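You operate a simulated robot arm through the tools that you are given. There is no shell and no other tool.

Carry out the task below with a simulated two-armed robot. There is one attempt and no reset: what you move stays moved.

TASK
Raise the grey block slowly on the lift and move it to the ledge.
Fine: first turn the lift's speed knob two marks toward SLOW; let the lift down again.

It is judged by the outcome, as a careful person would: the job done as asked, and still so three seconds after it is handed in. It fails if anything else is knocked over, pushed out of place, dropped, spilled or broken.

THE ROBOT
Two 7-joint arms with two-finger parallel grippers on one trunk that stands fixed in place. Base frame: the origin is at the foot of the trunk, x ahead of it, y to its left, z up; the work surface is at about z = 900. Readings come in mm, degrees, newtons and seconds.
The left shoulder is at [70, 134, 1251], the right one opposite. With the tool pointing down near the work surface each hand reaches from about 100 to 640 mm from the base axis, measured 20 degrees to its own side. Payload 1.57 kg a hand.
The tool frame of a hand sits at the grasp point between the pads (the TCP): z along the fingers, y along the line on which they close. The tips reach 30 mm beyond it. The gripper opens to 80 mm. The fingers are 17 mm wide and 12 mm thick; the gripper's body (40 by 82 mm) begins 80 mm behind the TCP.
Orientation is that of the tool frame in the base frame, as [roll, pitch, yaw] about the fixed x, y, z axes, in that order (R = Rz(yaw) Ry(pitch) Rx(roll)). With the fingers straight down and closing along the base's y, the tool's x points along the base's -x, its y along +y and its z along -z.

THE INTERFACE
- The arms move only by the tool send_rows. It takes "left_targets", "right_targets" or both (then of equal length, played together; a hand with none holds still); each is a list of rows, each a list of 7 numbers: the gripper command, from -1 (fully open) to 1 (shut), values between in proportion, then the shift along the tool's x, y, z in mm, then the turn, a rotation vector about the tool's x, y, z in rad. In form: [[jaw, x, y, z, ax, ay, az], ...]. A call has 1 to 20 rows; each row is the pose to reach, as a shift and turn from the pose commanded when the call began, along the tool's axes at that moment. Rows are played at 5 a second. More than 50 mm and 8.6 degrees between two rows, or a gripper value outside its range, and nothing of the call is played. Where a pose cannot be reached the arm comes as near as it can. A force on the tool above 40 N (or 10 N above the force at the start of the call, whichever is more), or a blocked arm, ends the call early, and 0.2 s more pass. The fingers move at their own pace (about 153 mm/s each) and stop on an object; they squeeze with about 43 N. The grip force told is the motor's: it shows also when the fingers shut on nothing. Time passes only in rows, and 0.2 s behind the last, so rows that repeat a pose let the fingers close. It gives the time, the measured TCP pose, the force on the tool (base axes), the opening and the grip force at its end, in the units of the frame above (readings bear some noise), with the torque about the TCP (base axes, N m) and any sound that the robot's microphone picked up, and new pictures: "show" is both (left out), scene, wrist or none (wrist: the cameras of the hands that moved).
- Cameras (640 x 400 px; columns grow to the right, rows downward): "scene" is now at [121, -35.3, 1462]; the picture's right is [-0.45, -0.89, 0.00], its down [-0.65, 0.33, -0.69] and it looks along [0.62, -0.31, -0.73] (base axes); focal length 214 px, centre (320, 200). "left" rides on the left gripper at [72, 7, -122] in its tool frame; the picture's right is [-0.09, 1.00, 0.00], its down [-0.84, -0.08, -0.54] and it looks along [-0.54, -0.05, 0.84] (tool axes); focal length 238 px, centre (320, 200). "right" rides on the right gripper at [72, -7, -122] in its tool frame; the picture's right is [0.09, 1.00, 0.00], its down [-0.84, 0.08, -0.54] and it looks along [-0.54, 0.05, 0.84] (tool axes); focal length 238 px, centre (320, 200). There is no depth. A picture from a camera that has moved, and an enlarged one, comes with that camera's place and axes in the base frame and with its lens.
- raise_lower(by): slides the trunk up (or, below 0, down) by that many mm; the arms and the scene camera ride with it, the base frame stays. It gives what a move gives, with no picture.
- head_to(pan, tilt): turns the head with the scene camera to pan (to the left, within 86 degrees either way) and tilt (down, from -29 to 69), counted from straight ahead of the robot. It gives what a move gives, and a new picture of the scene camera.
- close_up(camera, box): a new picture of the part [left, top, right, bottom] of that camera's present view, enlarged. The clock stands still meanwhile.
- hand_in(): hands the job in; it is judged then, once.

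Places have to be worked out from the pictures, the camera data and where the tool is seen. Open the grippers and draw the arms clear of the work before you hand the job in, unless the task says otherwise.

The tools are called after ">>>" as a command line: name --argument value ..., lists and objects as JSON in quotes. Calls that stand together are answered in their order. send_rows: Moves the arms, as the interface text tells. Its arguments: {"type":"object","properties":{"left_targets":{"type":"array","items":{"type":"array","items":{"type":"number"}}},"right_targets":{"type":"array","items":{"type":"array","items":{"type":"number"}}},"show":{"type":"string","enum":["both","scene","wrist","none"]}},"required":[]} The other tools are called the same way: raise_lower (by) slides the trunk up or down; head_to (pan, tilt) turns the head that bears the scene camera; close_up (camera, box) takes an enlarged picture of a part of a camera's view; hand_in () hands the job in.

At the start:

```text
time_s: 0.0
left_eef_pos: [389.1, -9.9, 1277.1]
left_tcp_rot: [179.9, 0.0, 179.9]
left_contact_force: [-0.8, -0.2, 0.9]
left_moment: [0.0, -0.02, -0.02]
left_grip_width: 80.0
left_grip_force: 0.0
right_eef_pos: [340.9, -430.3, 1306.5]
right_tcp_rot: [180.0, 0.0, -179.9]
right_contact_force: [-0.6, -0.4, 0.0]
right_moment: [0.01, -0.01, -0.02]
right_grip_width: 80.3
right_grip_force: 0.2
trunk travel left (down, up): [-825.0, 115.0]
head pan, tilt: [-26.6, 46.5]
```

scene: 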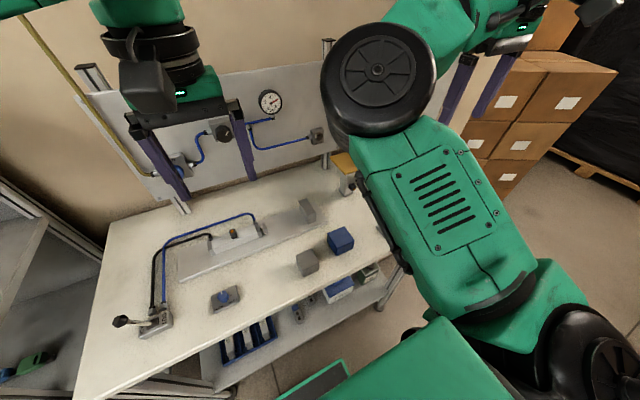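
right: 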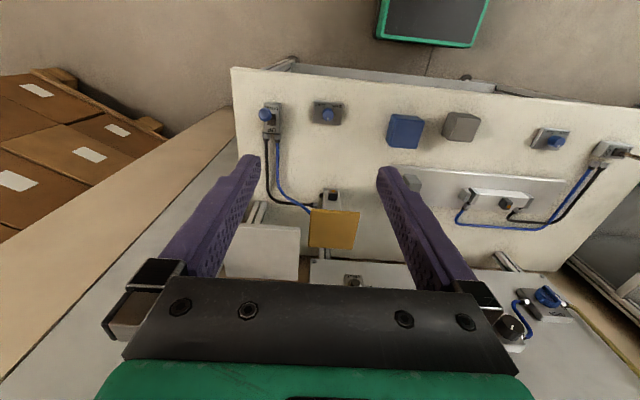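
left: 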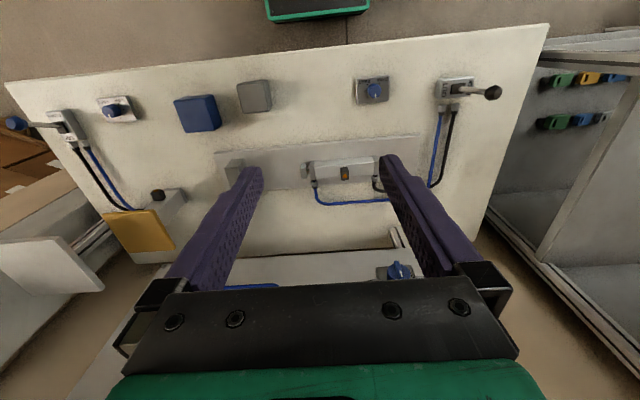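

The pictures show a bench with levers, knobs, a grey and a blue block, and a yellow platform. I'll look closer at the views before moving anything.

>>> close_up --camera "right" --box '[230, 80, 430, 205]'

>>> close_up --camera "right" --box '[220, 170, 420, 295]'

>>> close_up --camera "left" --box '[0, 80, 240, 230]'

>>> close_up --camera "left" --box '[300, 60, 540, 210]'

>>> close_up --camera "scene" --box '[60, 60, 380, 260]'

```text
3.20 times, centred on (330, 142) of right
camera zoom: at [269.6, -436.5, 1428.2], right [-0.09, 1.0, 0.0], down [0.84, 0.08, 0.54], along [0.54, 0.05, -0.84], focal length 763 px, centre (288, 384)
```

zoom: 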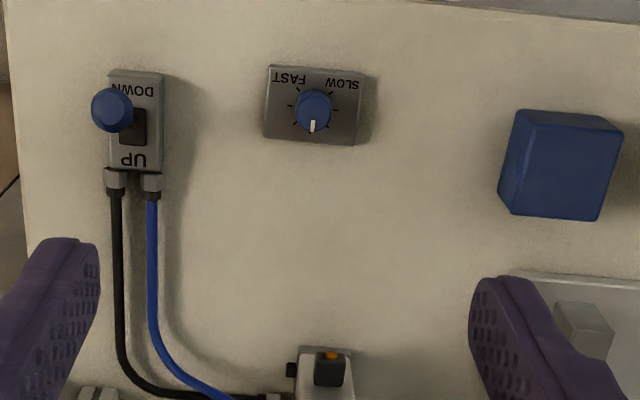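

```text
3.20 times, centred on (320, 232) of right
camera zoom: at [269.6, -436.5, 1428.2], right [-0.09, 1.0, 0.0], down [0.84, 0.08, 0.54], along [0.54, 0.05, -0.84], focal length 763 px, centre (320, 96)
```

zoom: 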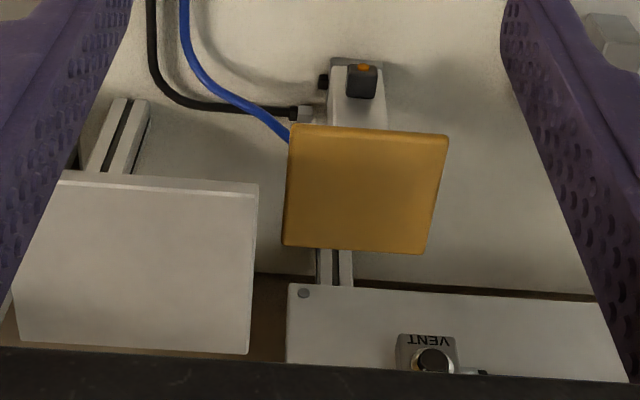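

```text
2.67 times, centred on (120, 155) of left
camera zoom: at [317.5, -3.4, 1398.8], right [0.09, 1.0, 0.0], down [0.84, -0.08, 0.54], along [0.54, -0.05, -0.84], focal length 636 px, centre (853, 320)
```

zoom: 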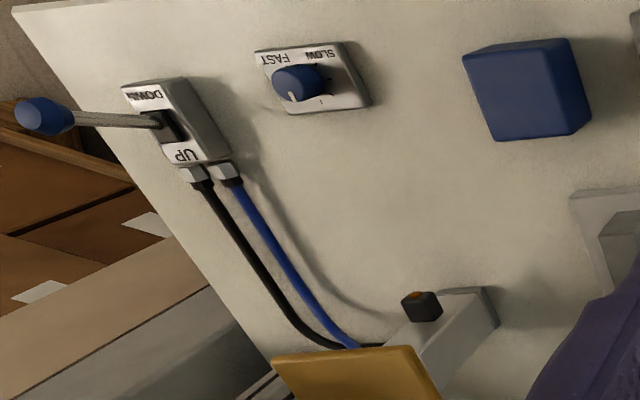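

```text
2.67 times, centred on (420, 135) of left
camera zoom: at [317.5, -3.4, 1398.8], right [0.09, 1.0, 0.0], down [0.84, -0.08, 0.54], along [0.54, -0.05, -0.84], focal length 636 px, centre (53, 373)
```

zoom: 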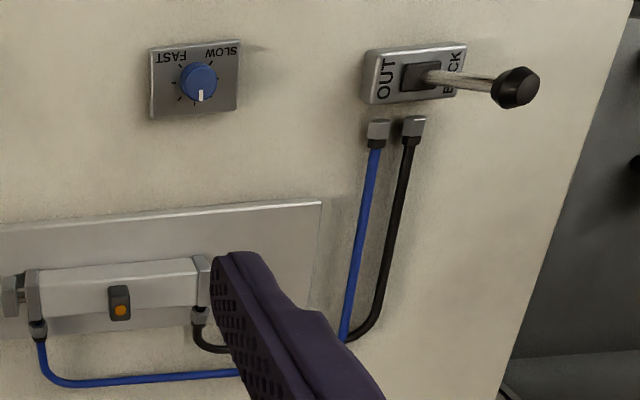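

```text
2.00 times, centred on (220, 160) of scene
camera zoom: at [121.0, -35.3, 1462.0], right [-0.45, -0.89, 0.0], down [-0.65, 0.33, -0.69], along [0.62, -0.31, -0.73], focal length 429 px, centre (520, 280)
```

zoom: 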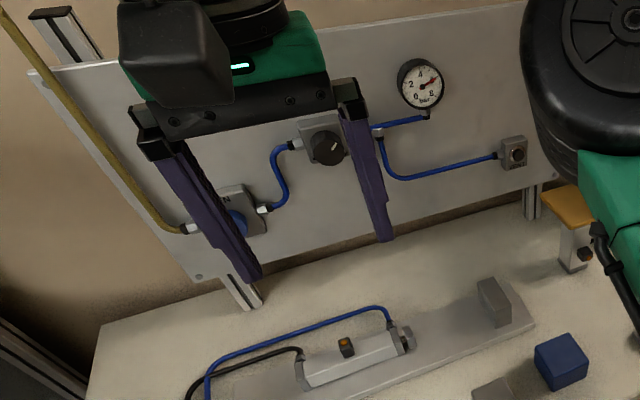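

The lift (yellow platform, UP/DOWN lever, its own speed knob) is on the right; another cylinder with its own knob is on the left. I'll turn the head to see the supply panel and ledge better.

>>> head_to --pan -5 --tilt 35

>>> close_up --camera "scene" --box '[160, 100, 480, 300]'

```text
time_s: 0.8
left_eef_pos: [390.3, -10.7, 1276.8]
left_tcp_rot: [180.0, 0.1, -179.9]
left_contact_force: [-0.2, -0.1, 0.2]
left_moment: [-0.01, -0.03, 0.0]
left_grip_width: 80.4
left_grip_force: 0.0
right_eef_pos: [341.1, -429.4, 1306.9]
right_tcp_rot: [-180.0, -0.1, 180.0]
right_contact_force: [0.0, -0.1, 0.6]
right_moment: [-0.02, 0.0, 0.0]
right_grip_width: 79.9
right_grip_force: 0.1
trunk travel left (down, up): [-825.0, 115.0]
head pan, tilt: [-5.0, 35.0]
camera scene: at [137.0, -7.2, 1478.9], right [-0.09, -1.0, 0.0], down [-0.57, 0.05, -0.82], along [0.82, -0.07, -0.57], focal length 214 px, centre (320, 200)
```

scene: 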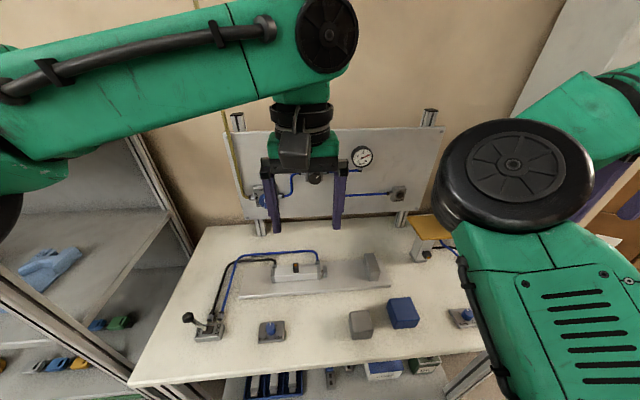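

```text
2.00 times, centred on (320, 200) of scene
camera zoom: at [137.0, -7.2, 1478.9], right [-0.09, -1.0, 0.0], down [-0.57, 0.05, -0.82], along [0.82, -0.07, -0.57], focal length 429 px, centre (320, 200)
```

zoom: 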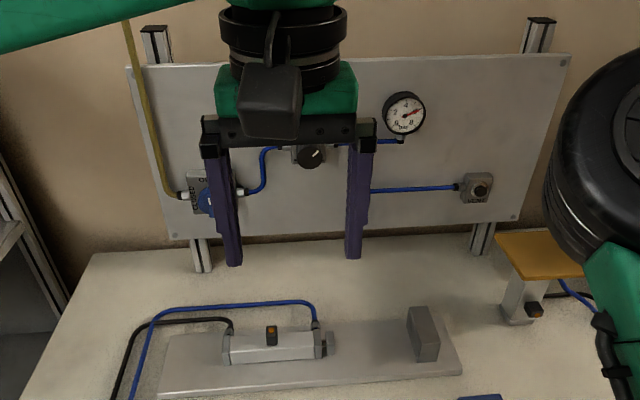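

>>> close_up --camera "scene" --box '[330, 130, 430, 210]'

>>> close_up --camera "scene" --box '[230, 160, 330, 230]'

>>> close_up --camera "left" --box '[180, 200, 480, 300]'

```text
5.00 times, centred on (380, 170) of scene
camera zoom: at [137.0, -7.2, 1478.9], right [-0.09, -1.0, 0.0], down [-0.57, 0.05, -0.82], along [0.82, -0.07, -0.57], focal length 1072 px, centre (20, 350)
```

zoom: 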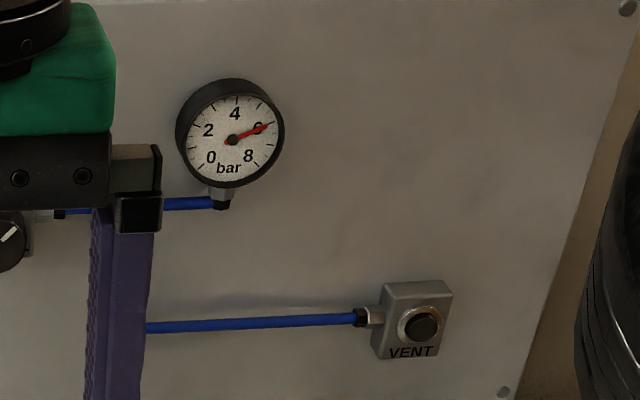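

```text
5.71 times, centred on (280, 195) of scene
camera zoom: at [137.0, -7.2, 1478.9], right [-0.09, -1.0, 0.0], down [-0.57, 0.05, -0.82], along [0.82, -0.07, -0.57], focal length 1226 px, centre (549, 229)
```

zoom: 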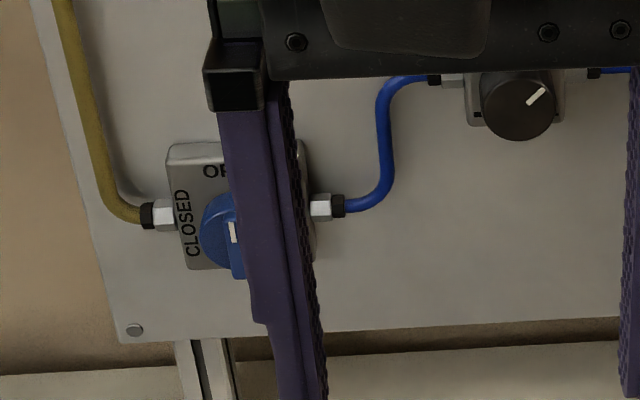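

```text
2.13 times, centred on (330, 250) of left
camera zoom: at [317.4, -3.5, 1398.8], right [0.09, 1.0, 0.0], down [0.84, -0.08, 0.54], along [0.54, -0.05, -0.84], focal length 508 px, centre (299, 93)
```

zoom: 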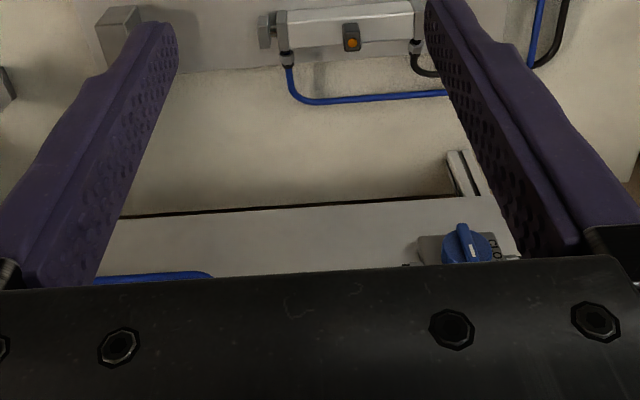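

The gauge reads about 6 bar and the supply seems open. I'll pan right to look at the lift and ledge area.

>>> head_to --pan -45 --tilt 35

>>> close_up --camera "right" --box '[200, 60, 520, 260]'

```text
time_s: 1.9
left_eef_pos: [389.4, -10.7, 1277.2]
left_tcp_rot: [-180.0, 0.0, 180.0]
left_contact_force: [-0.4, -0.4, 0.9]
left_moment: [-0.01, 0.01, -0.02]
left_grip_width: 80.0
left_grip_force: 0.0
right_eef_pos: [342.0, -429.5, 1305.9]
right_tcp_rot: [-179.9, 0.0, 180.0]
right_contact_force: [0.0, -0.7, 0.0]
right_moment: [0.03, -0.02, -0.01]
right_grip_width: 79.8
right_grip_force: 0.0
trunk travel left (down, up): [-825.0, 115.0]
head pan, tilt: [-45.0, 35.0]
camera scene: at [111.7, -61.6, 1479.0], right [-0.71, -0.71, 0.0], down [-0.41, 0.41, -0.82], along [0.58, -0.58, -0.57], focal length 214 px, centre (320, 200)
```

scene: 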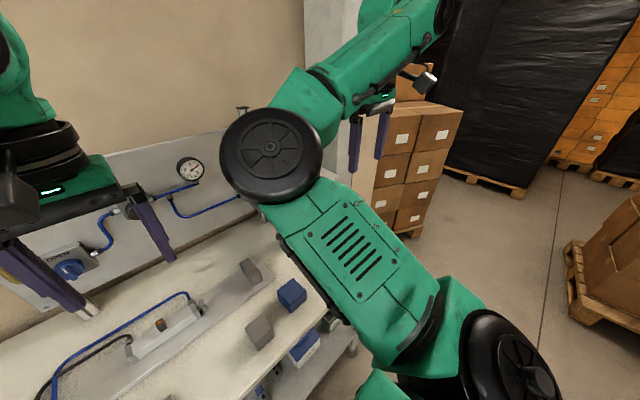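

```text
2.00 times, centred on (360, 160) of right
camera zoom: at [269.5, -436.5, 1428.2], right [-0.09, 1.0, 0.0], down [0.84, 0.08, 0.54], along [0.54, 0.05, -0.84], focal length 477 px, centre (240, 280)
```

zoom: 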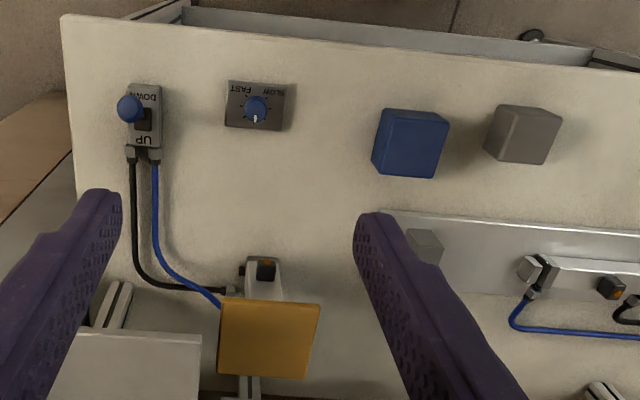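

The speed knob's pointer faces away from the robot, with SLOW at near-left. I need the tick marks in detail.

>>> close_up --camera "right" --box '[305, 90, 353, 120]'

>>> close_up --camera "left" --box '[345, 65, 401, 110]'

>>> close_up --camera "left" --box '[90, 90, 146, 125]'

```text
13.33 times, centred on (329, 105) of right
camera zoom: at [269.5, -436.5, 1428.2], right [-0.09, 1.0, 0.0], down [0.84, 0.08, 0.54], along [0.54, 0.05, -0.84], focal length 3178 px, centre (200, 1467)
```

zoom: 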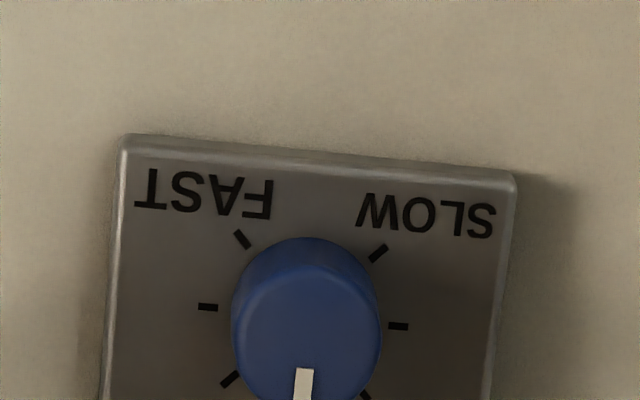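

```text
8.89 times, centred on (373, 88) of left
camera zoom: at [317.5, -3.4, 1398.8], right [0.09, 1.0, 0.0], down [0.84, -0.08, 0.54], along [0.54, -0.05, -0.84], focal length 2119 px, centre (-151, 1200)
```

zoom: 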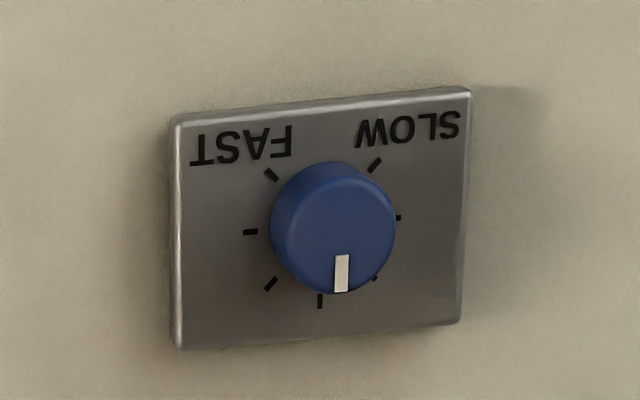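

```text
11.43 times, centred on (118, 108) of left
camera zoom: at [317.5, -3.4, 1398.8], right [0.09, 1.0, 0.0], down [0.84, -0.08, 0.54], along [0.54, -0.05, -0.84], focal length 2724 px, centre (2629, 1257)
```

zoom: 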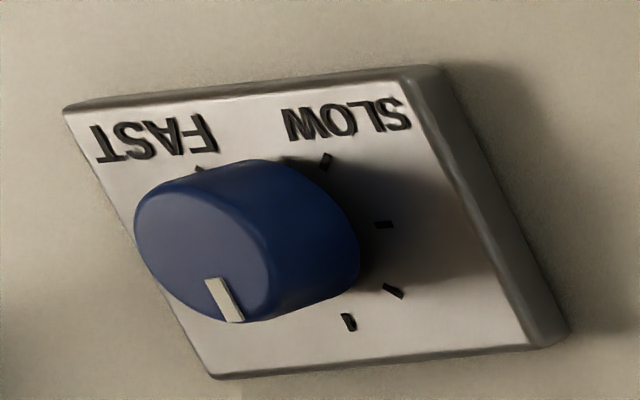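

Seven marks sit 45° apart, with the pointer on the middle one, so two marks toward SLOW is 90° counter-clockwise seen from above. I place the knob near [383,-411], the lever ball near [380,-525,990], the platform top near z=1032 and the ledge near z=1100. I'll move the left hand aside and bring the right hand above the knob to look.

>>> send_rows --right_targets '[[-1, -8, 4, 41, 0, 0, 0], [-1, -17, 8, 82, 0, 0, 0], [-1, -25, 11, 123, 0, 0, 0], [-1, -34, 15, 164, 0, 0, 0], [-1, -42, 19, 200, 0, 0, 0], [-1, -42, 19, 200, 0, 0, 0]]' --left_targets '[[-1, 0, 30, 0, 0, 0, 0], [-1, 0, 60, 0, 0, 0, 0], [-1, 0, 90, 0, 0, 0, 0], [-1, 0, 120, 0, 0, 0, 0], [-1, 0, 120, 0, 0, 0, 0], [-1, 0, 120, 0, 0, 0, 0]]' --show "both"

```text
time_s: 3.3
left_eef_pos: [392.2, 108.8, 1277.7]
left_tcp_rot: [179.9, 0.0, 180.0]
left_contact_force: [-0.5, -0.4, -0.6]
left_moment: [0.0, 0.0, 0.03]
left_grip_width: 79.6
left_grip_force: 0.1
right_eef_pos: [384.0, -413.3, 1106.6]
right_tcp_rot: [-179.9, 0.0, 180.0]
right_contact_force: [0.5, -0.1, 0.0]
right_moment: [0.01, 0.06, 0.0]
right_grip_width: 80.2
right_grip_force: 0.1
trunk travel left (down, up): [-825.0, 115.0]
head pan, tilt: [-45.0, 35.0]
camera scene: at [111.3, -62.6, 1479.0], right [-0.71, -0.71, 0.0], down [-0.41, 0.41, -0.82], along [0.58, -0.58, -0.57], focal length 214 px, centre (320, 200)
camera right: at [312.5, -418.5, 1228.0], right [-0.09, 1.0, 0.0], down [0.84, 0.08, 0.54], along [0.54, 0.05, -0.84], focal length 238 px, centre (320, 200)
camera left: at [318.6, 115.9, 1399.8], right [0.09, 1.0, 0.0], down [0.84, -0.08, 0.54], along [0.54, -0.05, -0.84], focal length 238 px, centre (320, 200)
```

scene: 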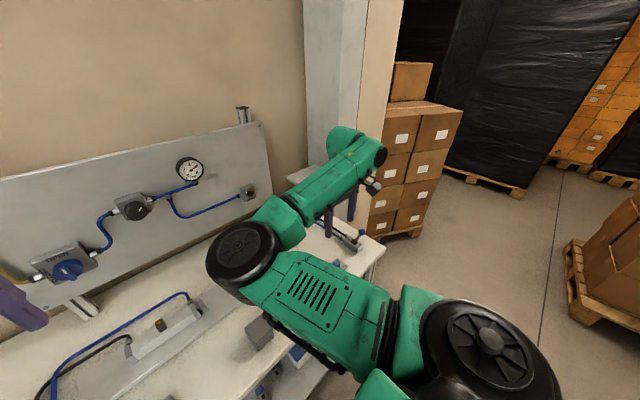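
right: 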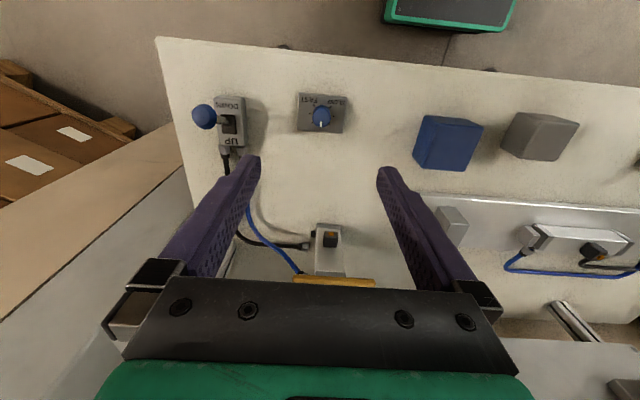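
left: 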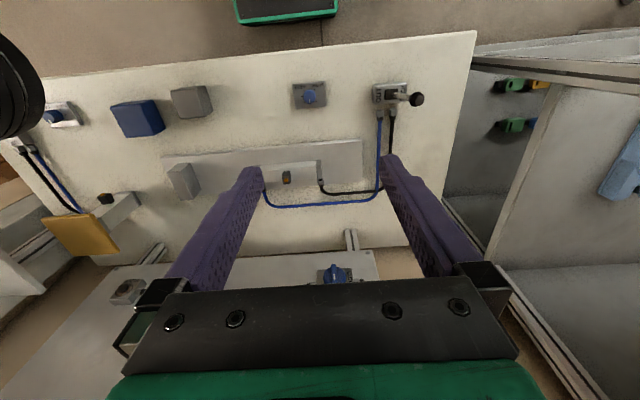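

The right hand is now above the knob, which I place at about [384,-411] with its top near z=930. I'll zoom in to measure the knob and lever and check the valve.

>>> close_up --camera "right" --box '[280, 80, 360, 140]'

>>> close_up --camera "right" --box '[180, 80, 276, 180]'

>>> close_up --camera "scene" --box '[0, 130, 280, 310]'

>>> close_up --camera "left" --box '[0, 80, 160, 300]'

```text
6.67 times, centred on (320, 110) of right
camera zoom: at [312.5, -418.5, 1228.0], right [-0.09, 1.0, 0.0], down [0.84, 0.08, 0.54], along [0.54, 0.05, -0.84], focal length 1589 px, centre (320, 800)
```

zoom: 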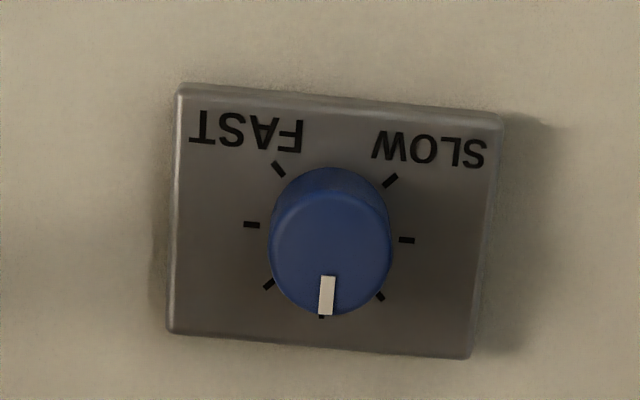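

```text
4.00 times, centred on (228, 130) of right
camera zoom: at [312.5, -418.5, 1228.0], right [-0.09, 1.0, 0.0], down [0.84, 0.08, 0.54], along [0.54, 0.05, -0.84], focal length 953 px, centre (688, 480)
```

zoom: 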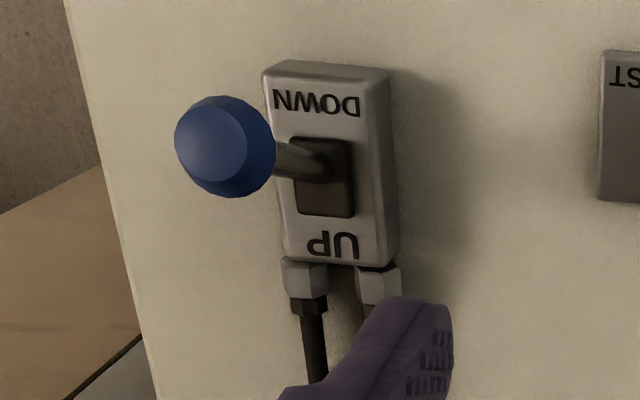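

```text
2.22 times, centred on (140, 220) of scene
camera zoom: at [111.3, -62.6, 1479.0], right [-0.71, -0.71, 0.0], down [-0.41, 0.41, -0.82], along [0.58, -0.58, -0.57], focal length 477 px, centre (720, 156)
```

zoom: 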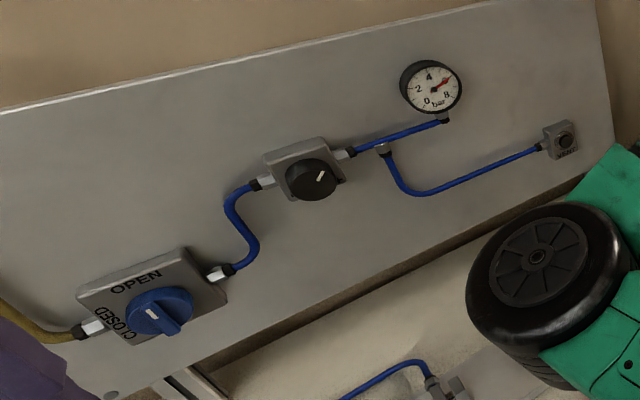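

```text
1.82 times, centred on (80, 190) of left
camera zoom: at [318.6, 115.9, 1399.8], right [0.09, 1.0, 0.0], down [0.84, -0.08, 0.54], along [0.54, -0.05, -0.84], focal length 433 px, centre (756, 218)
```

zoom: 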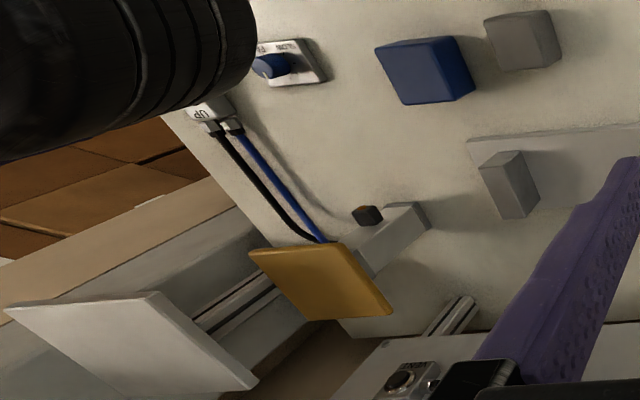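

The valve is open and the pressure is at 6 bar. The knob is about 22 mm wide, with its top near z=930 and its plate near z=916. Before gripping, I'll test the ±45° wrist range in the air while coming down a bit.

>>> send_rows --right_targets '[[-0.3, 0, 0, 10, 0, 0, -0.131], [-0.3, 0, 0, 20, 0, 0, -0.262], [-0.3, 0, 0, 30, 0, 0, -0.393], [-0.3, 0, 0, 40, 0, 0, -0.524], [-0.3, 0, 0, 40, 0, 0, -0.655], [-0.3, 0, 0, 40, 0, 0, -0.785], [-0.3, 0, 0, 40, 0, 0, -0.785]]' --show "wrist"

```text
time_s: 4.9
left_eef_pos: [390.7, 110.3, 1277.1]
left_tcp_rot: [179.9, 0.1, 180.0]
left_contact_force: [-0.6, -0.3, -0.6]
left_moment: [0.0, 0.01, -0.01]
left_grip_width: 79.9
left_grip_force: 0.0
right_eef_pos: [383.5, -411.7, 1066.2]
right_tcp_rot: [-179.8, -0.1, -134.9]
right_contact_force: [-0.6, 0.2, 0.0]
right_moment: [0.01, -0.01, -0.03]
right_grip_width: 52.4
right_grip_force: 0.1
trunk travel left (down, up): [-825.0, 115.0]
head pan, tilt: [-45.0, 35.0]
camera right: at [337.7, -467.4, 1188.2], right [-0.77, 0.64, 0.0], down [0.54, 0.65, 0.54], along [0.35, 0.42, -0.84], focal length 238 px, centre (320, 200)
```

right: 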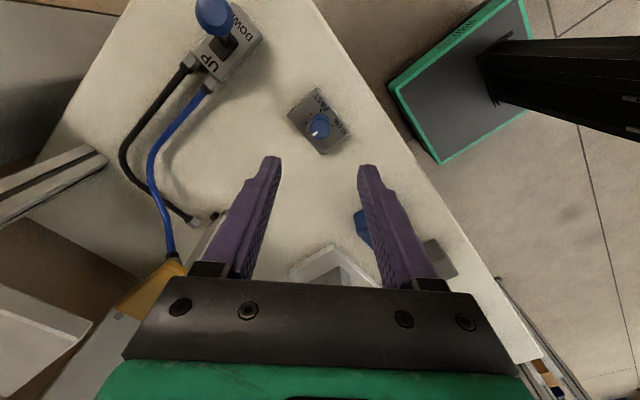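

The +45° (CCW) end is reachable. Now I'll swing to the −45° start orientation while coming down to about z=1010.

>>> send_rows --right_targets '[[-0.3, 0, 0, 0, 0, 0, 0.131], [-0.3, 0, 0, 0, 0, 0, 0.262], [-0.3, 0, 0, 5, 0, 0, 0.393], [-0.3, 0, 0, 10, 0, 0, 0.524], [-0.3, 0, 0, 15, 0, 0, 0.655], [-0.3, 0, 0, 20, 0, 0, 0.785], [-0.3, 0, 0, 25, 0, 0, 0.916], [-0.3, 0, 0, 30, 0, 0, 1.047], [-0.3, 0, 0, 35, 0, 0, 1.178], [-0.3, 0, 0, 40, 0, 0, 1.309], [-0.3, 0, 0, 45, 0, 0, 1.44], [-0.3, 0, 0, 50, 0, 0, 1.571], [-0.3, 0, 0, 56, 0, 0, 1.571]]' --show "wrist"

>>> close_up --camera "right" --box '[260, 100, 380, 200]'

```text
time_s: 7.7
left_eef_pos: [391.4, 109.6, 1277.8]
left_tcp_rot: [-180.0, 0.1, 180.0]
left_contact_force: [0.3, -0.6, 0.3]
left_moment: [0.01, 0.0, 0.04]
left_grip_width: 79.7
left_grip_force: 0.0
right_eef_pos: [383.2, -412.2, 1010.0]
right_tcp_rot: [180.0, 0.2, 134.9]
right_contact_force: [-0.8, 0.6, 0.5]
right_moment: [0.0, -0.01, -0.02]
right_grip_width: 52.1
right_grip_force: 0.0
trunk travel left (down, up): [-825.0, 115.0]
head pan, tilt: [-45.0, 35.0]
camera right: at [328.1, -365.6, 1132.1], right [0.64, 0.77, 0.0], down [0.65, -0.54, 0.54], along [0.42, -0.35, -0.84], focal length 238 px, centre (320, 200)
```

right: 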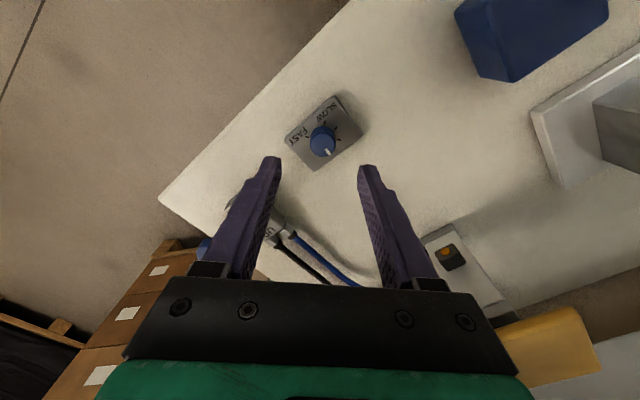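

```text
4.00 times, centred on (320, 150) of right
camera zoom: at [328.1, -365.6, 1132.1], right [0.64, 0.77, 0.0], down [0.65, -0.54, 0.54], along [0.42, -0.35, -0.84], focal length 953 px, centre (320, 400)
```

zoom: 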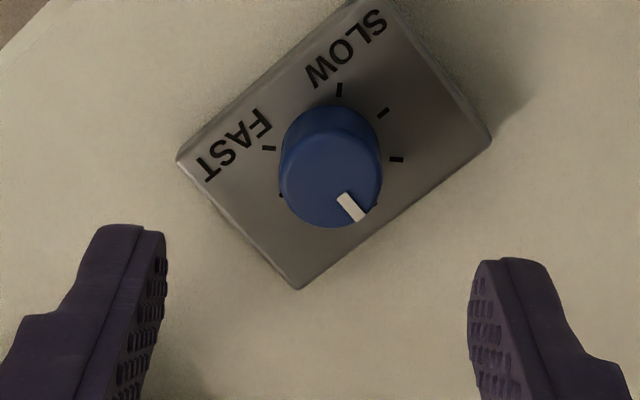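

The knob is centred between the fingers, off by about 1.5 mm along the tool's y. I'll go down to TCP z≈950, which leaves the tips just above the plate, with the jaws still open.

>>> send_rows --right_targets '[[-0.3, 0, 1.5, 20, 0, 0, 0], [-0.3, 0, 1.5, 40, 0, 0, 0], [-0.3, 0, 1.5, 52, 0, 0, 0], [-0.3, 0, 1.5, 60, 0, 0, 0], [-0.3, 0, 1.5, 60, 0, 0, 0]]' --show "wrist"

>>> close_up --camera "right" --box '[240, 80, 400, 180]'

```text
time_s: 8.9
left_eef_pos: [391.9, 109.3, 1278.3]
left_tcp_rot: [-179.9, 0.0, -180.0]
left_contact_force: [0.9, -0.3, -0.1]
left_moment: [0.01, 0.0, -0.04]
left_grip_width: 80.1
left_grip_force: 0.1
right_eef_pos: [384.5, -411.0, 948.7]
right_tcp_rot: [-179.9, 0.1, 135.0]
right_contact_force: [0.7, -0.6, 0.2]
right_moment: [-0.01, 0.01, 0.01]
right_grip_width: 52.0
right_grip_force: 0.0
trunk travel left (down, up): [-825.0, 115.0]
head pan, tilt: [-45.0, 35.0]
camera right: at [329.6, -365.1, 1071.4], right [0.64, 0.77, 0.0], down [0.65, -0.54, 0.54], along [0.42, -0.35, -0.84], focal length 238 px, centre (320, 200)
```

right: 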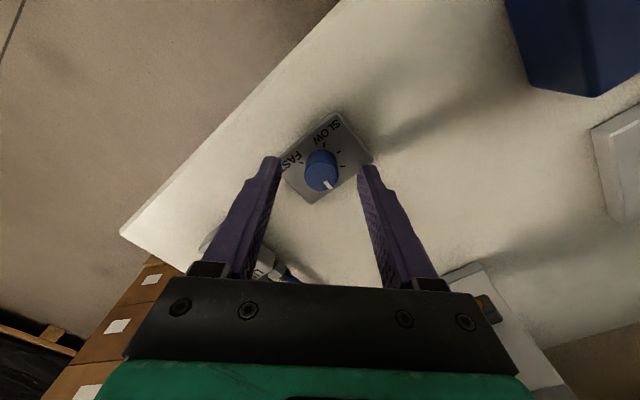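

```text
4.00 times, centred on (320, 130) of right
camera zoom: at [329.6, -365.1, 1071.4], right [0.64, 0.77, 0.0], down [0.65, -0.54, 0.54], along [0.42, -0.35, -0.84], focal length 953 px, centre (320, 480)
```

zoom: 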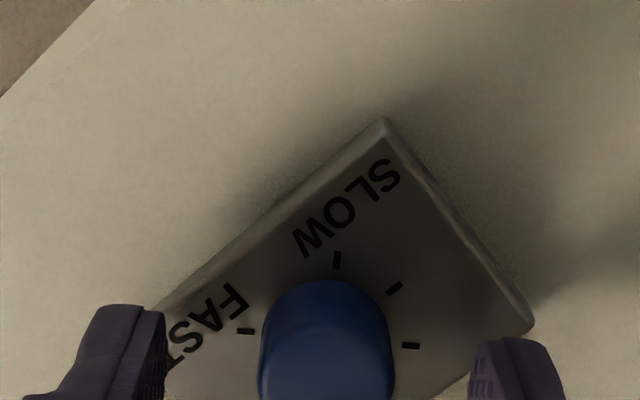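

The fingertips straddle the knob at its height with no contact force. I'll close on it.

>>> send_rows --right_targets '[[0.3, 0, 0, 0, 0, 0, 0], [1, 0, 0, 0, 0, 0, 0], [1, 0, 0, 0, 0, 0, 0]]' --show "wrist"

```text
time_s: 9.7
left_eef_pos: [391.3, 111.8, 1277.8]
left_tcp_rot: [180.0, 0.0, -180.0]
left_contact_force: [-0.2, 0.0, -1.0]
left_moment: [-0.01, 0.01, 0.0]
left_grip_width: 79.8
left_grip_force: 0.1
right_eef_pos: [385.0, -409.6, 949.7]
right_tcp_rot: [180.0, 0.0, 135.0]
right_contact_force: [1.6, 2.2, -1.0]
right_moment: [0.34, -0.31, -0.02]
right_grip_width: 22.3
right_grip_force: 35.0
trunk travel left (down, up): [-825.0, 115.0]
head pan, tilt: [-45.0, 35.0]
camera right: at [330.1, -364.5, 1071.6], right [0.64, 0.77, 0.0], down [0.65, -0.54, 0.54], along [0.42, -0.35, -0.84], focal length 238 px, centre (320, 200)
```

right: 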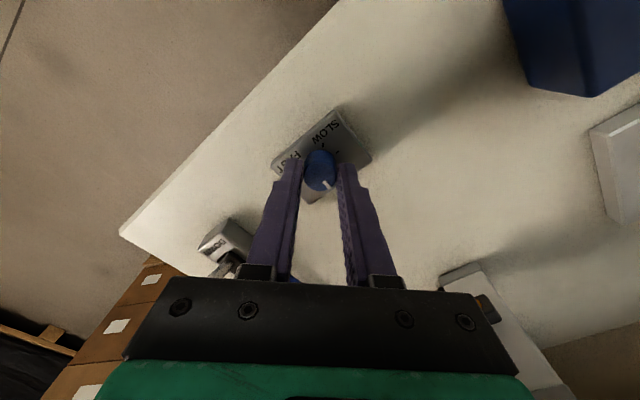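

The knob is gripped (22.3 mm wide). I'll turn it 90° counter-clockwise in small steps, two marks toward SLOW.

>>> send_rows --right_targets '[[1, 0, 0, 0, 0, 0, -0.131], [1, 0, 0, 0, 0, 0, -0.262], [1, 0, 0, 0, 0, 0, -0.393], [1, 0, 0, 0, 0, 0, -0.524], [1, 0, 0, 0, 0, 0, -0.655], [1, 0, 0, 0, 0, 0, -0.785], [1, 0, 0, 0, 0, 0, -0.916], [1, 0, 0, 0, 0, 0, -1.047], [1, 0, 0, 0, 0, 0, -1.178], [1, 0, 0, 0, 0, 0, -1.309], [1, 0, 0, 0, 0, 0, -1.44], [1, 0, 0, 0, 0, 0, -1.571], [1, 0, 0, 0, 0, 0, -1.571]]' --show "wrist"

>>> close_up --camera "right" --box '[240, 100, 400, 200]'

```text
time_s: 12.5
left_eef_pos: [393.4, 111.3, 1277.4]
left_tcp_rot: [180.0, -0.1, 180.0]
left_contact_force: [0.4, -0.2, -0.1]
left_moment: [0.0, 0.03, -0.03]
left_grip_width: 80.0
left_grip_force: 0.0
right_eef_pos: [384.5, -409.3, 948.8]
right_tcp_rot: [179.9, -0.2, -134.9]
right_contact_force: [-2.1, 9.6, -15.1]
right_moment: [0.16, -0.25, 0.01]
right_grip_width: 22.6
right_grip_force: 35.4
trunk travel left (down, up): [-825.0, 115.0]
head pan, tilt: [-45.0, 35.0]
camera right: at [340.0, -465.5, 1071.8], right [-0.77, 0.64, 0.0], down [0.54, 0.65, 0.54], along [0.34, 0.42, -0.84], focal length 238 px, centre (320, 200)
```

right: 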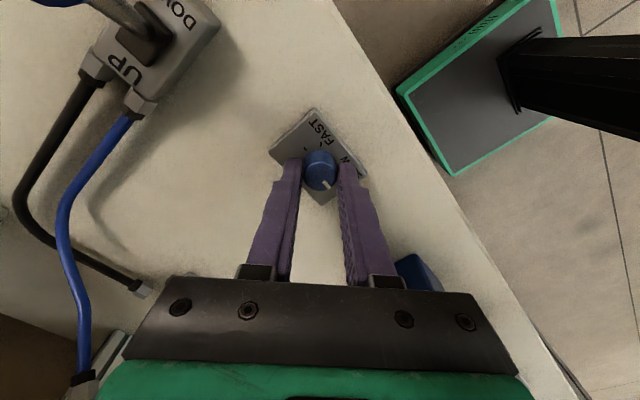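

```text
4.00 times, centred on (320, 150) of right
camera zoom: at [340.0, -465.5, 1071.8], right [-0.77, 0.64, 0.0], down [0.54, 0.65, 0.54], along [0.34, 0.42, -0.84], focal length 953 px, centre (320, 400)
```

zoom: 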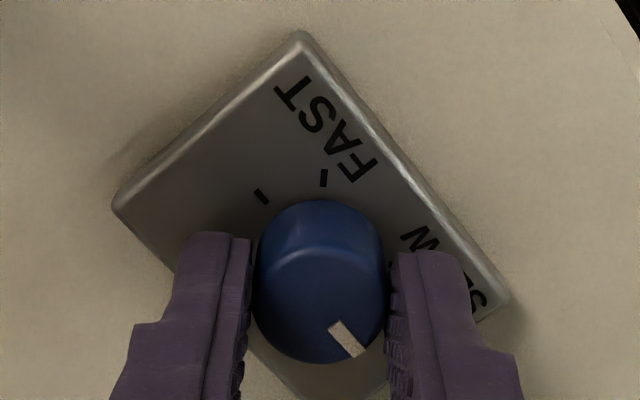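

The knob has followed the gripper through 90°. I'll release, rise and check the pointer.

>>> send_rows --right_targets '[[-0.3, 0, 0, 0, 0, 0, 0], [-0.3, 0, 0, 0, 0, 0, 0], [-0.3, 0, 0, -30, 0, 0, 0], [-0.3, 0, 0, -60, 0, 0, 0], [-0.3, 0, 0, -100, 0, 0, 0], [-0.3, 0, 0, -100, 0, 0, 0]]' --show "wrist"

>>> close_up --camera "right" --box '[270, 80, 370, 170]'

```text
time_s: 13.9
left_eef_pos: [389.9, 110.7, 1278.1]
left_tcp_rot: [179.9, 0.0, -180.0]
left_contact_force: [-1.1, 0.3, 1.1]
left_moment: [0.01, 0.01, 0.0]
left_grip_width: 79.8
left_grip_force: 0.0
right_eef_pos: [383.8, -408.8, 1050.0]
right_tcp_rot: [-179.9, -0.1, -134.9]
right_contact_force: [0.1, -0.1, -0.6]
right_moment: [0.0, 0.02, -0.01]
right_grip_width: 52.0
right_grip_force: 0.0
trunk travel left (down, up): [-825.0, 115.0]
head pan, tilt: [-45.0, 35.0]
camera right: at [337.9, -464.8, 1172.4], right [-0.77, 0.64, 0.0], down [0.54, 0.65, 0.54], along [0.35, 0.42, -0.84], focal length 238 px, centre (320, 200)
```

right: 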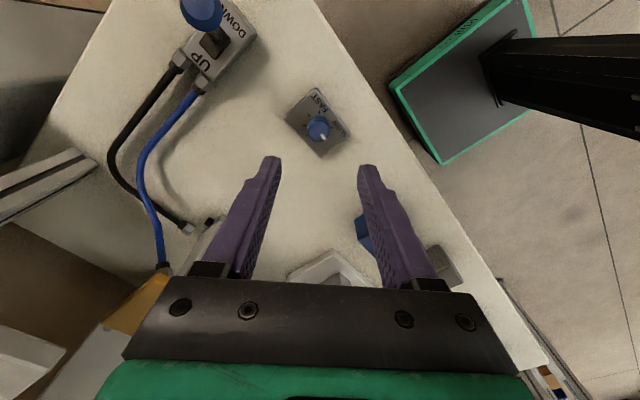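

```text
4.44 times, centred on (320, 125) of right
camera zoom: at [337.9, -464.8, 1172.4], right [-0.77, 0.64, 0.0], down [0.54, 0.65, 0.54], along [0.35, 0.42, -0.84], focal length 1059 px, centre (320, 533)
```

zoom: 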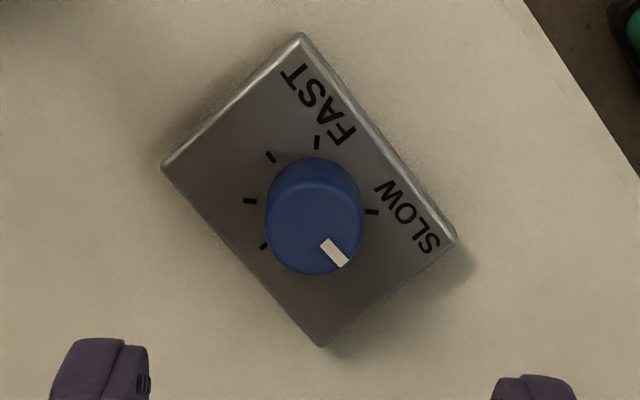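

The pointer now sits on the second mark toward SLOW. I'll turn the wrist back straight and rise so I can test the reach toward the platform and ledge.

>>> send_rows --right_targets '[[-1, 0, 0, -20, 0, 0, 0.131], [-1, 0, 0, -40, 0, 0, 0.262], [-1, 0, 0, -60, 0, 0, 0.393], [-1, 0, 0, -80, 0, 0, 0.524], [-1, 0, 0, -100, 0, 0, 0.655], [-1, 0, 0, -120, 0, 0, 0.785], [-1, 0, 0, -130, 0, 0, 0.785]]' --show "both"

>>> close_up --camera "right" --box '[280, 80, 380, 160]'

```text
time_s: 15.5
left_eef_pos: [391.7, 110.3, 1277.5]
left_tcp_rot: [180.0, 0.0, -179.9]
left_contact_force: [-0.5, 0.4, -0.1]
left_moment: [0.01, 0.04, 0.03]
left_grip_width: 79.8
left_grip_force: 0.1
right_eef_pos: [382.8, -410.1, 1180.1]
right_tcp_rot: [-180.0, 0.0, 180.0]
right_contact_force: [0.4, 0.2, 0.2]
right_moment: [-0.02, -0.01, 0.01]
right_grip_width: 80.0
right_grip_force: 0.0
trunk travel left (down, up): [-825.0, 115.0]
head pan, tilt: [-45.0, 35.0]
camera scene: at [111.5, -61.6, 1479.0], right [-0.71, -0.71, 0.0], down [-0.41, 0.41, -0.82], along [0.58, -0.58, -0.57], focal length 214 px, centre (320, 200)
camera right: at [311.7, -416.1, 1302.6], right [-0.09, 1.0, 0.0], down [0.84, 0.08, 0.54], along [0.54, 0.05, -0.84], focal length 238 px, centre (320, 200)
```

scene: 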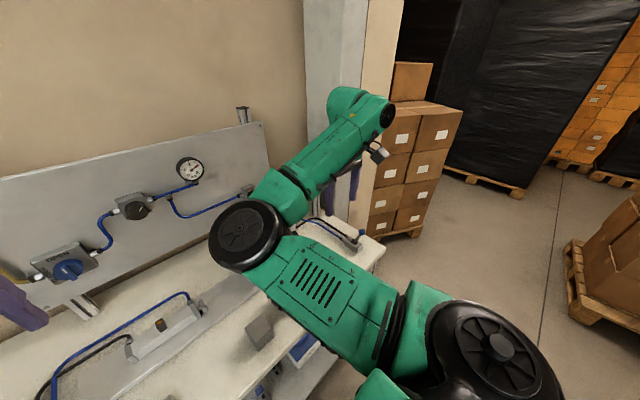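
right: 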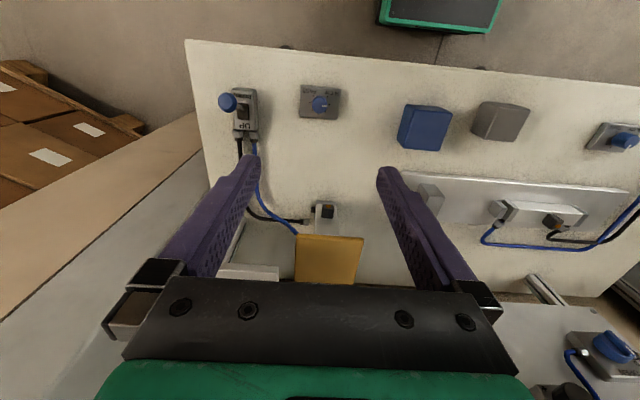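

```text
5.00 times, centred on (330, 120) of right
camera zoom: at [311.7, -416.1, 1302.6], right [-0.09, 1.0, 0.0], down [0.84, 0.08, 0.54], along [0.54, 0.05, -0.84], focal length 1192 px, centre (270, 600)
```

zoom: 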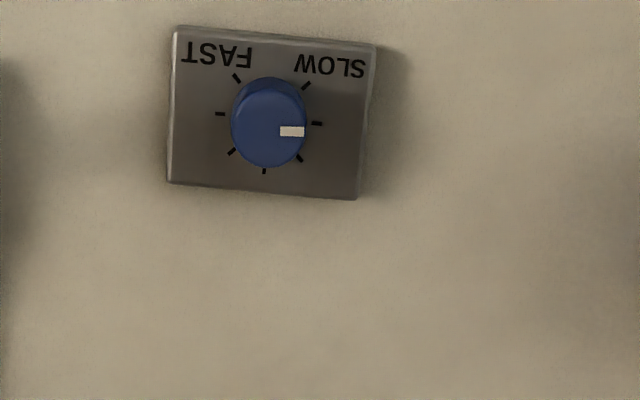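

The pointer is confirmed on the second mark. I'll move the left arm further aside and test in the air whether the right hand, tilted 45° forward, reaches over the platform.

>>> send_rows --right_targets '[[-1, -34, 4, -7, 0, -0.131, 0], [-1, -69, 8, -14, 0, -0.262, 0], [-1, -103, 12, -21, 0, -0.393, 0], [-1, -138, 16, -28, 0, -0.524, 0], [-1, -172, 20, -35, 0, -0.655, 0], [-1, -207, 25, -40, 0, -0.785, 0], [-1, -207, 25, -40, 0, -0.785, 0]]' --left_targets '[[-1, 0, 32, 0, 0, 0, 0], [-1, 0, 64, 0, 0, 0, 0], [-1, 0, 96, 0, 0, 0, 0], [-1, 0, 128, 0, 0, 0, 0], [-1, 0, 160, 0, 0, 0, 0], [-1, 0, 190, 0, 0, 0, 0], [-1, 0, 190, 0, 0, 0, 0]]' --show "both"

```text
time_s: 17.1
left_eef_pos: [391.0, 299.5, 1276.2]
left_tcp_rot: [180.0, 0.0, -180.0]
left_contact_force: [0.5, -0.2, -0.3]
left_moment: [0.01, -0.03, -0.01]
left_grip_width: 80.1
left_grip_force: 0.0
right_eef_pos: [590.3, -385.1, 1220.9]
right_tcp_rot: [-179.9, 45.2, -179.9]
right_contact_force: [1.4, 0.4, -0.2]
right_moment: [0.02, 0.04, 0.02]
right_grip_width: 79.7
right_grip_force: 0.0
trunk travel left (down, up): [-825.0, 115.0]
head pan, tilt: [-45.0, 35.0]
camera scene: at [111.5, -62.1, 1479.0], right [-0.71, -0.71, 0.0], down [-0.41, 0.41, -0.82], along [0.58, -0.58, -0.57], focal length 214 px, centre (320, 200)
camera right: at [453.7, -391.2, 1257.3], right [-0.07, 1.0, -0.07], down [0.21, 0.08, 0.98], along [0.98, 0.05, -0.21], focal length 238 px, centre (320, 200)
camera left: at [318.1, 305.9, 1398.4], right [0.09, 1.0, 0.0], down [0.84, -0.08, 0.54], along [0.54, -0.05, -0.84], focal length 238 px, centre (320, 200)
```

scene: 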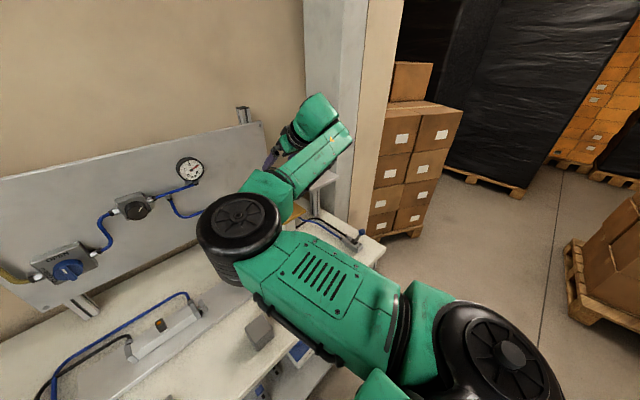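
right: 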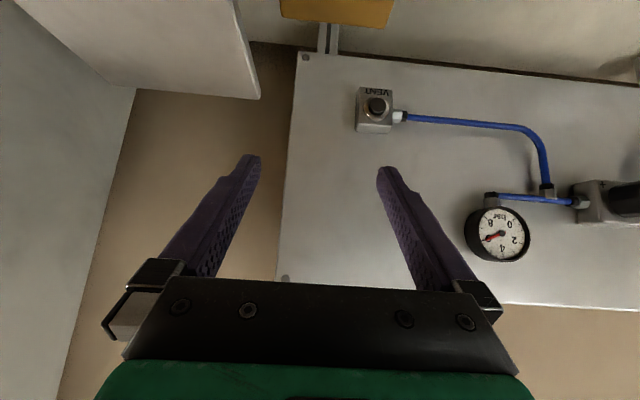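
left: 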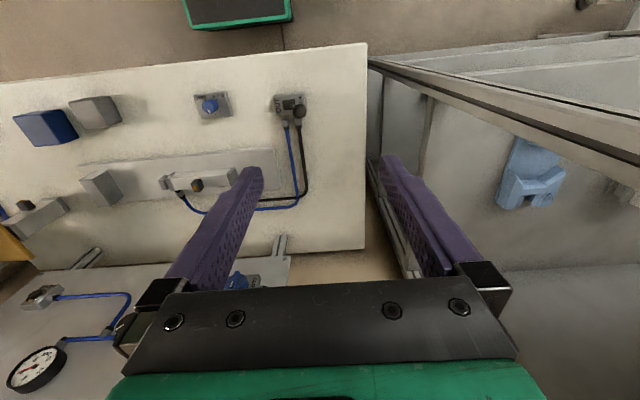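

The tilted hand reaches the platform with no trouble. The ledge spans about x 541–672 and y −447 to −600, fixed to a pillar side at y≈−610, so I'll test the reach over it at y≈−490.

>>> send_rows --right_targets '[[-1, 0, -35, 0, 0, 0, 0], [-1, 0, -70, 0, 0, 0, 0], [-1, 0, -105, 0, 0, 0, 0], [-1, 0, -105, 0, 0, 0, 0]]' --show "both"

```text
time_s: 18.1
left_eef_pos: [388.8, 299.6, 1275.6]
left_tcp_rot: [179.9, 0.0, 179.9]
left_contact_force: [0.1, 0.2, 0.2]
left_moment: [0.01, 0.02, 0.05]
left_grip_width: 80.0
left_grip_force: 0.0
right_eef_pos: [592.4, -488.0, 1219.8]
right_tcp_rot: [-179.8, 45.0, -179.9]
right_contact_force: [-0.6, -0.7, -0.4]
right_moment: [0.0, 0.02, 0.01]
right_grip_width: 79.8
right_grip_force: 0.1
trunk travel left (down, up): [-825.0, 115.0]
head pan, tilt: [-45.0, 35.0]
camera scene: at [111.7, -61.0, 1479.0], right [-0.71, -0.71, 0.0], down [-0.41, 0.41, -0.82], along [0.58, -0.58, -0.57], focal length 214 px, centre (320, 200)
camera right: at [455.2, -495.3, 1256.5], right [-0.07, 1.0, -0.07], down [0.21, 0.08, 0.97], along [0.98, 0.05, -0.21], focal length 238 px, centre (320, 200)
```

scene: 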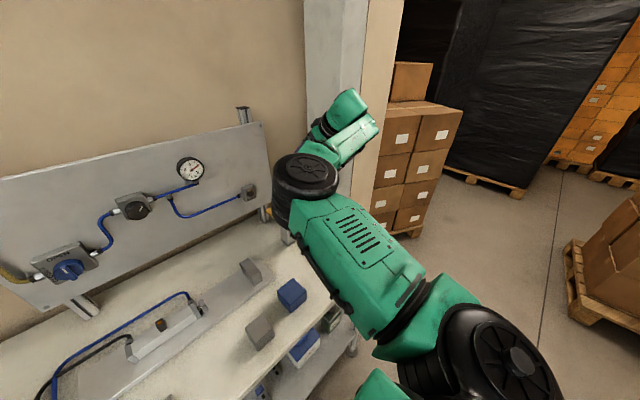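
right: 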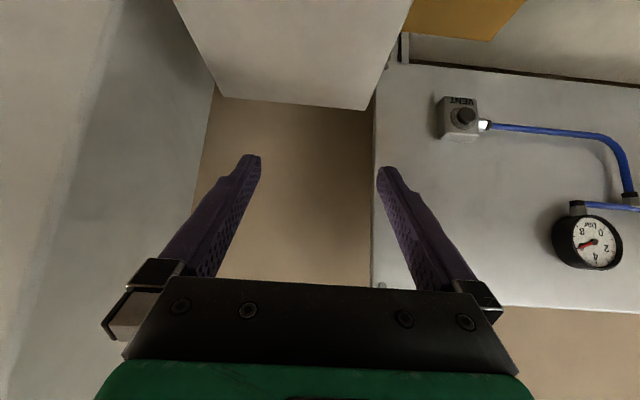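

The 45° tilt reaches over the ledge too. I'll test a milder 35° tilt at a lower height there, since that gives more clearance on the table when picking the block.

>>> send_rows --right_targets '[[-1, 20, 0, 8, 0, 0.087, 0], [-1, 40, 0, 16, 0, 0.175, 0], [-1, 40, 0, 16, 0, 0.175, 0]]' --show "wrist"

```text
time_s: 18.9
left_eef_pos: [389.3, 300.7, 1276.4]
left_tcp_rot: [179.9, 0.0, -180.0]
left_contact_force: [0.1, 0.4, 0.2]
left_moment: [-0.01, -0.02, 0.03]
left_grip_width: 80.0
left_grip_force: 0.2
right_eef_pos: [574.6, -488.9, 1180.5]
right_tcp_rot: [-179.9, 34.9, -179.9]
right_contact_force: [-0.4, 0.0, 0.1]
right_moment: [0.0, 0.0, 0.01]
right_grip_width: 79.7
right_grip_force: 0.1
trunk travel left (down, up): [-825.0, 115.0]
head pan, tilt: [-45.0, 35.0]
camera right: at [445.5, -495.9, 1239.2], right [-0.08, 1.0, -0.05], down [0.38, 0.08, 0.92], along [0.92, 0.05, -0.38], focal length 238 px, centre (320, 200)
```

right: 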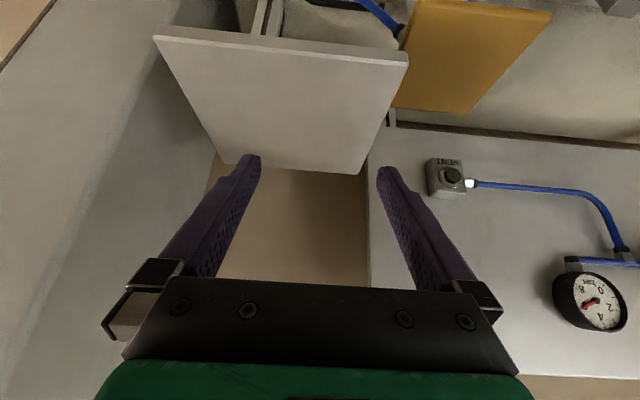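

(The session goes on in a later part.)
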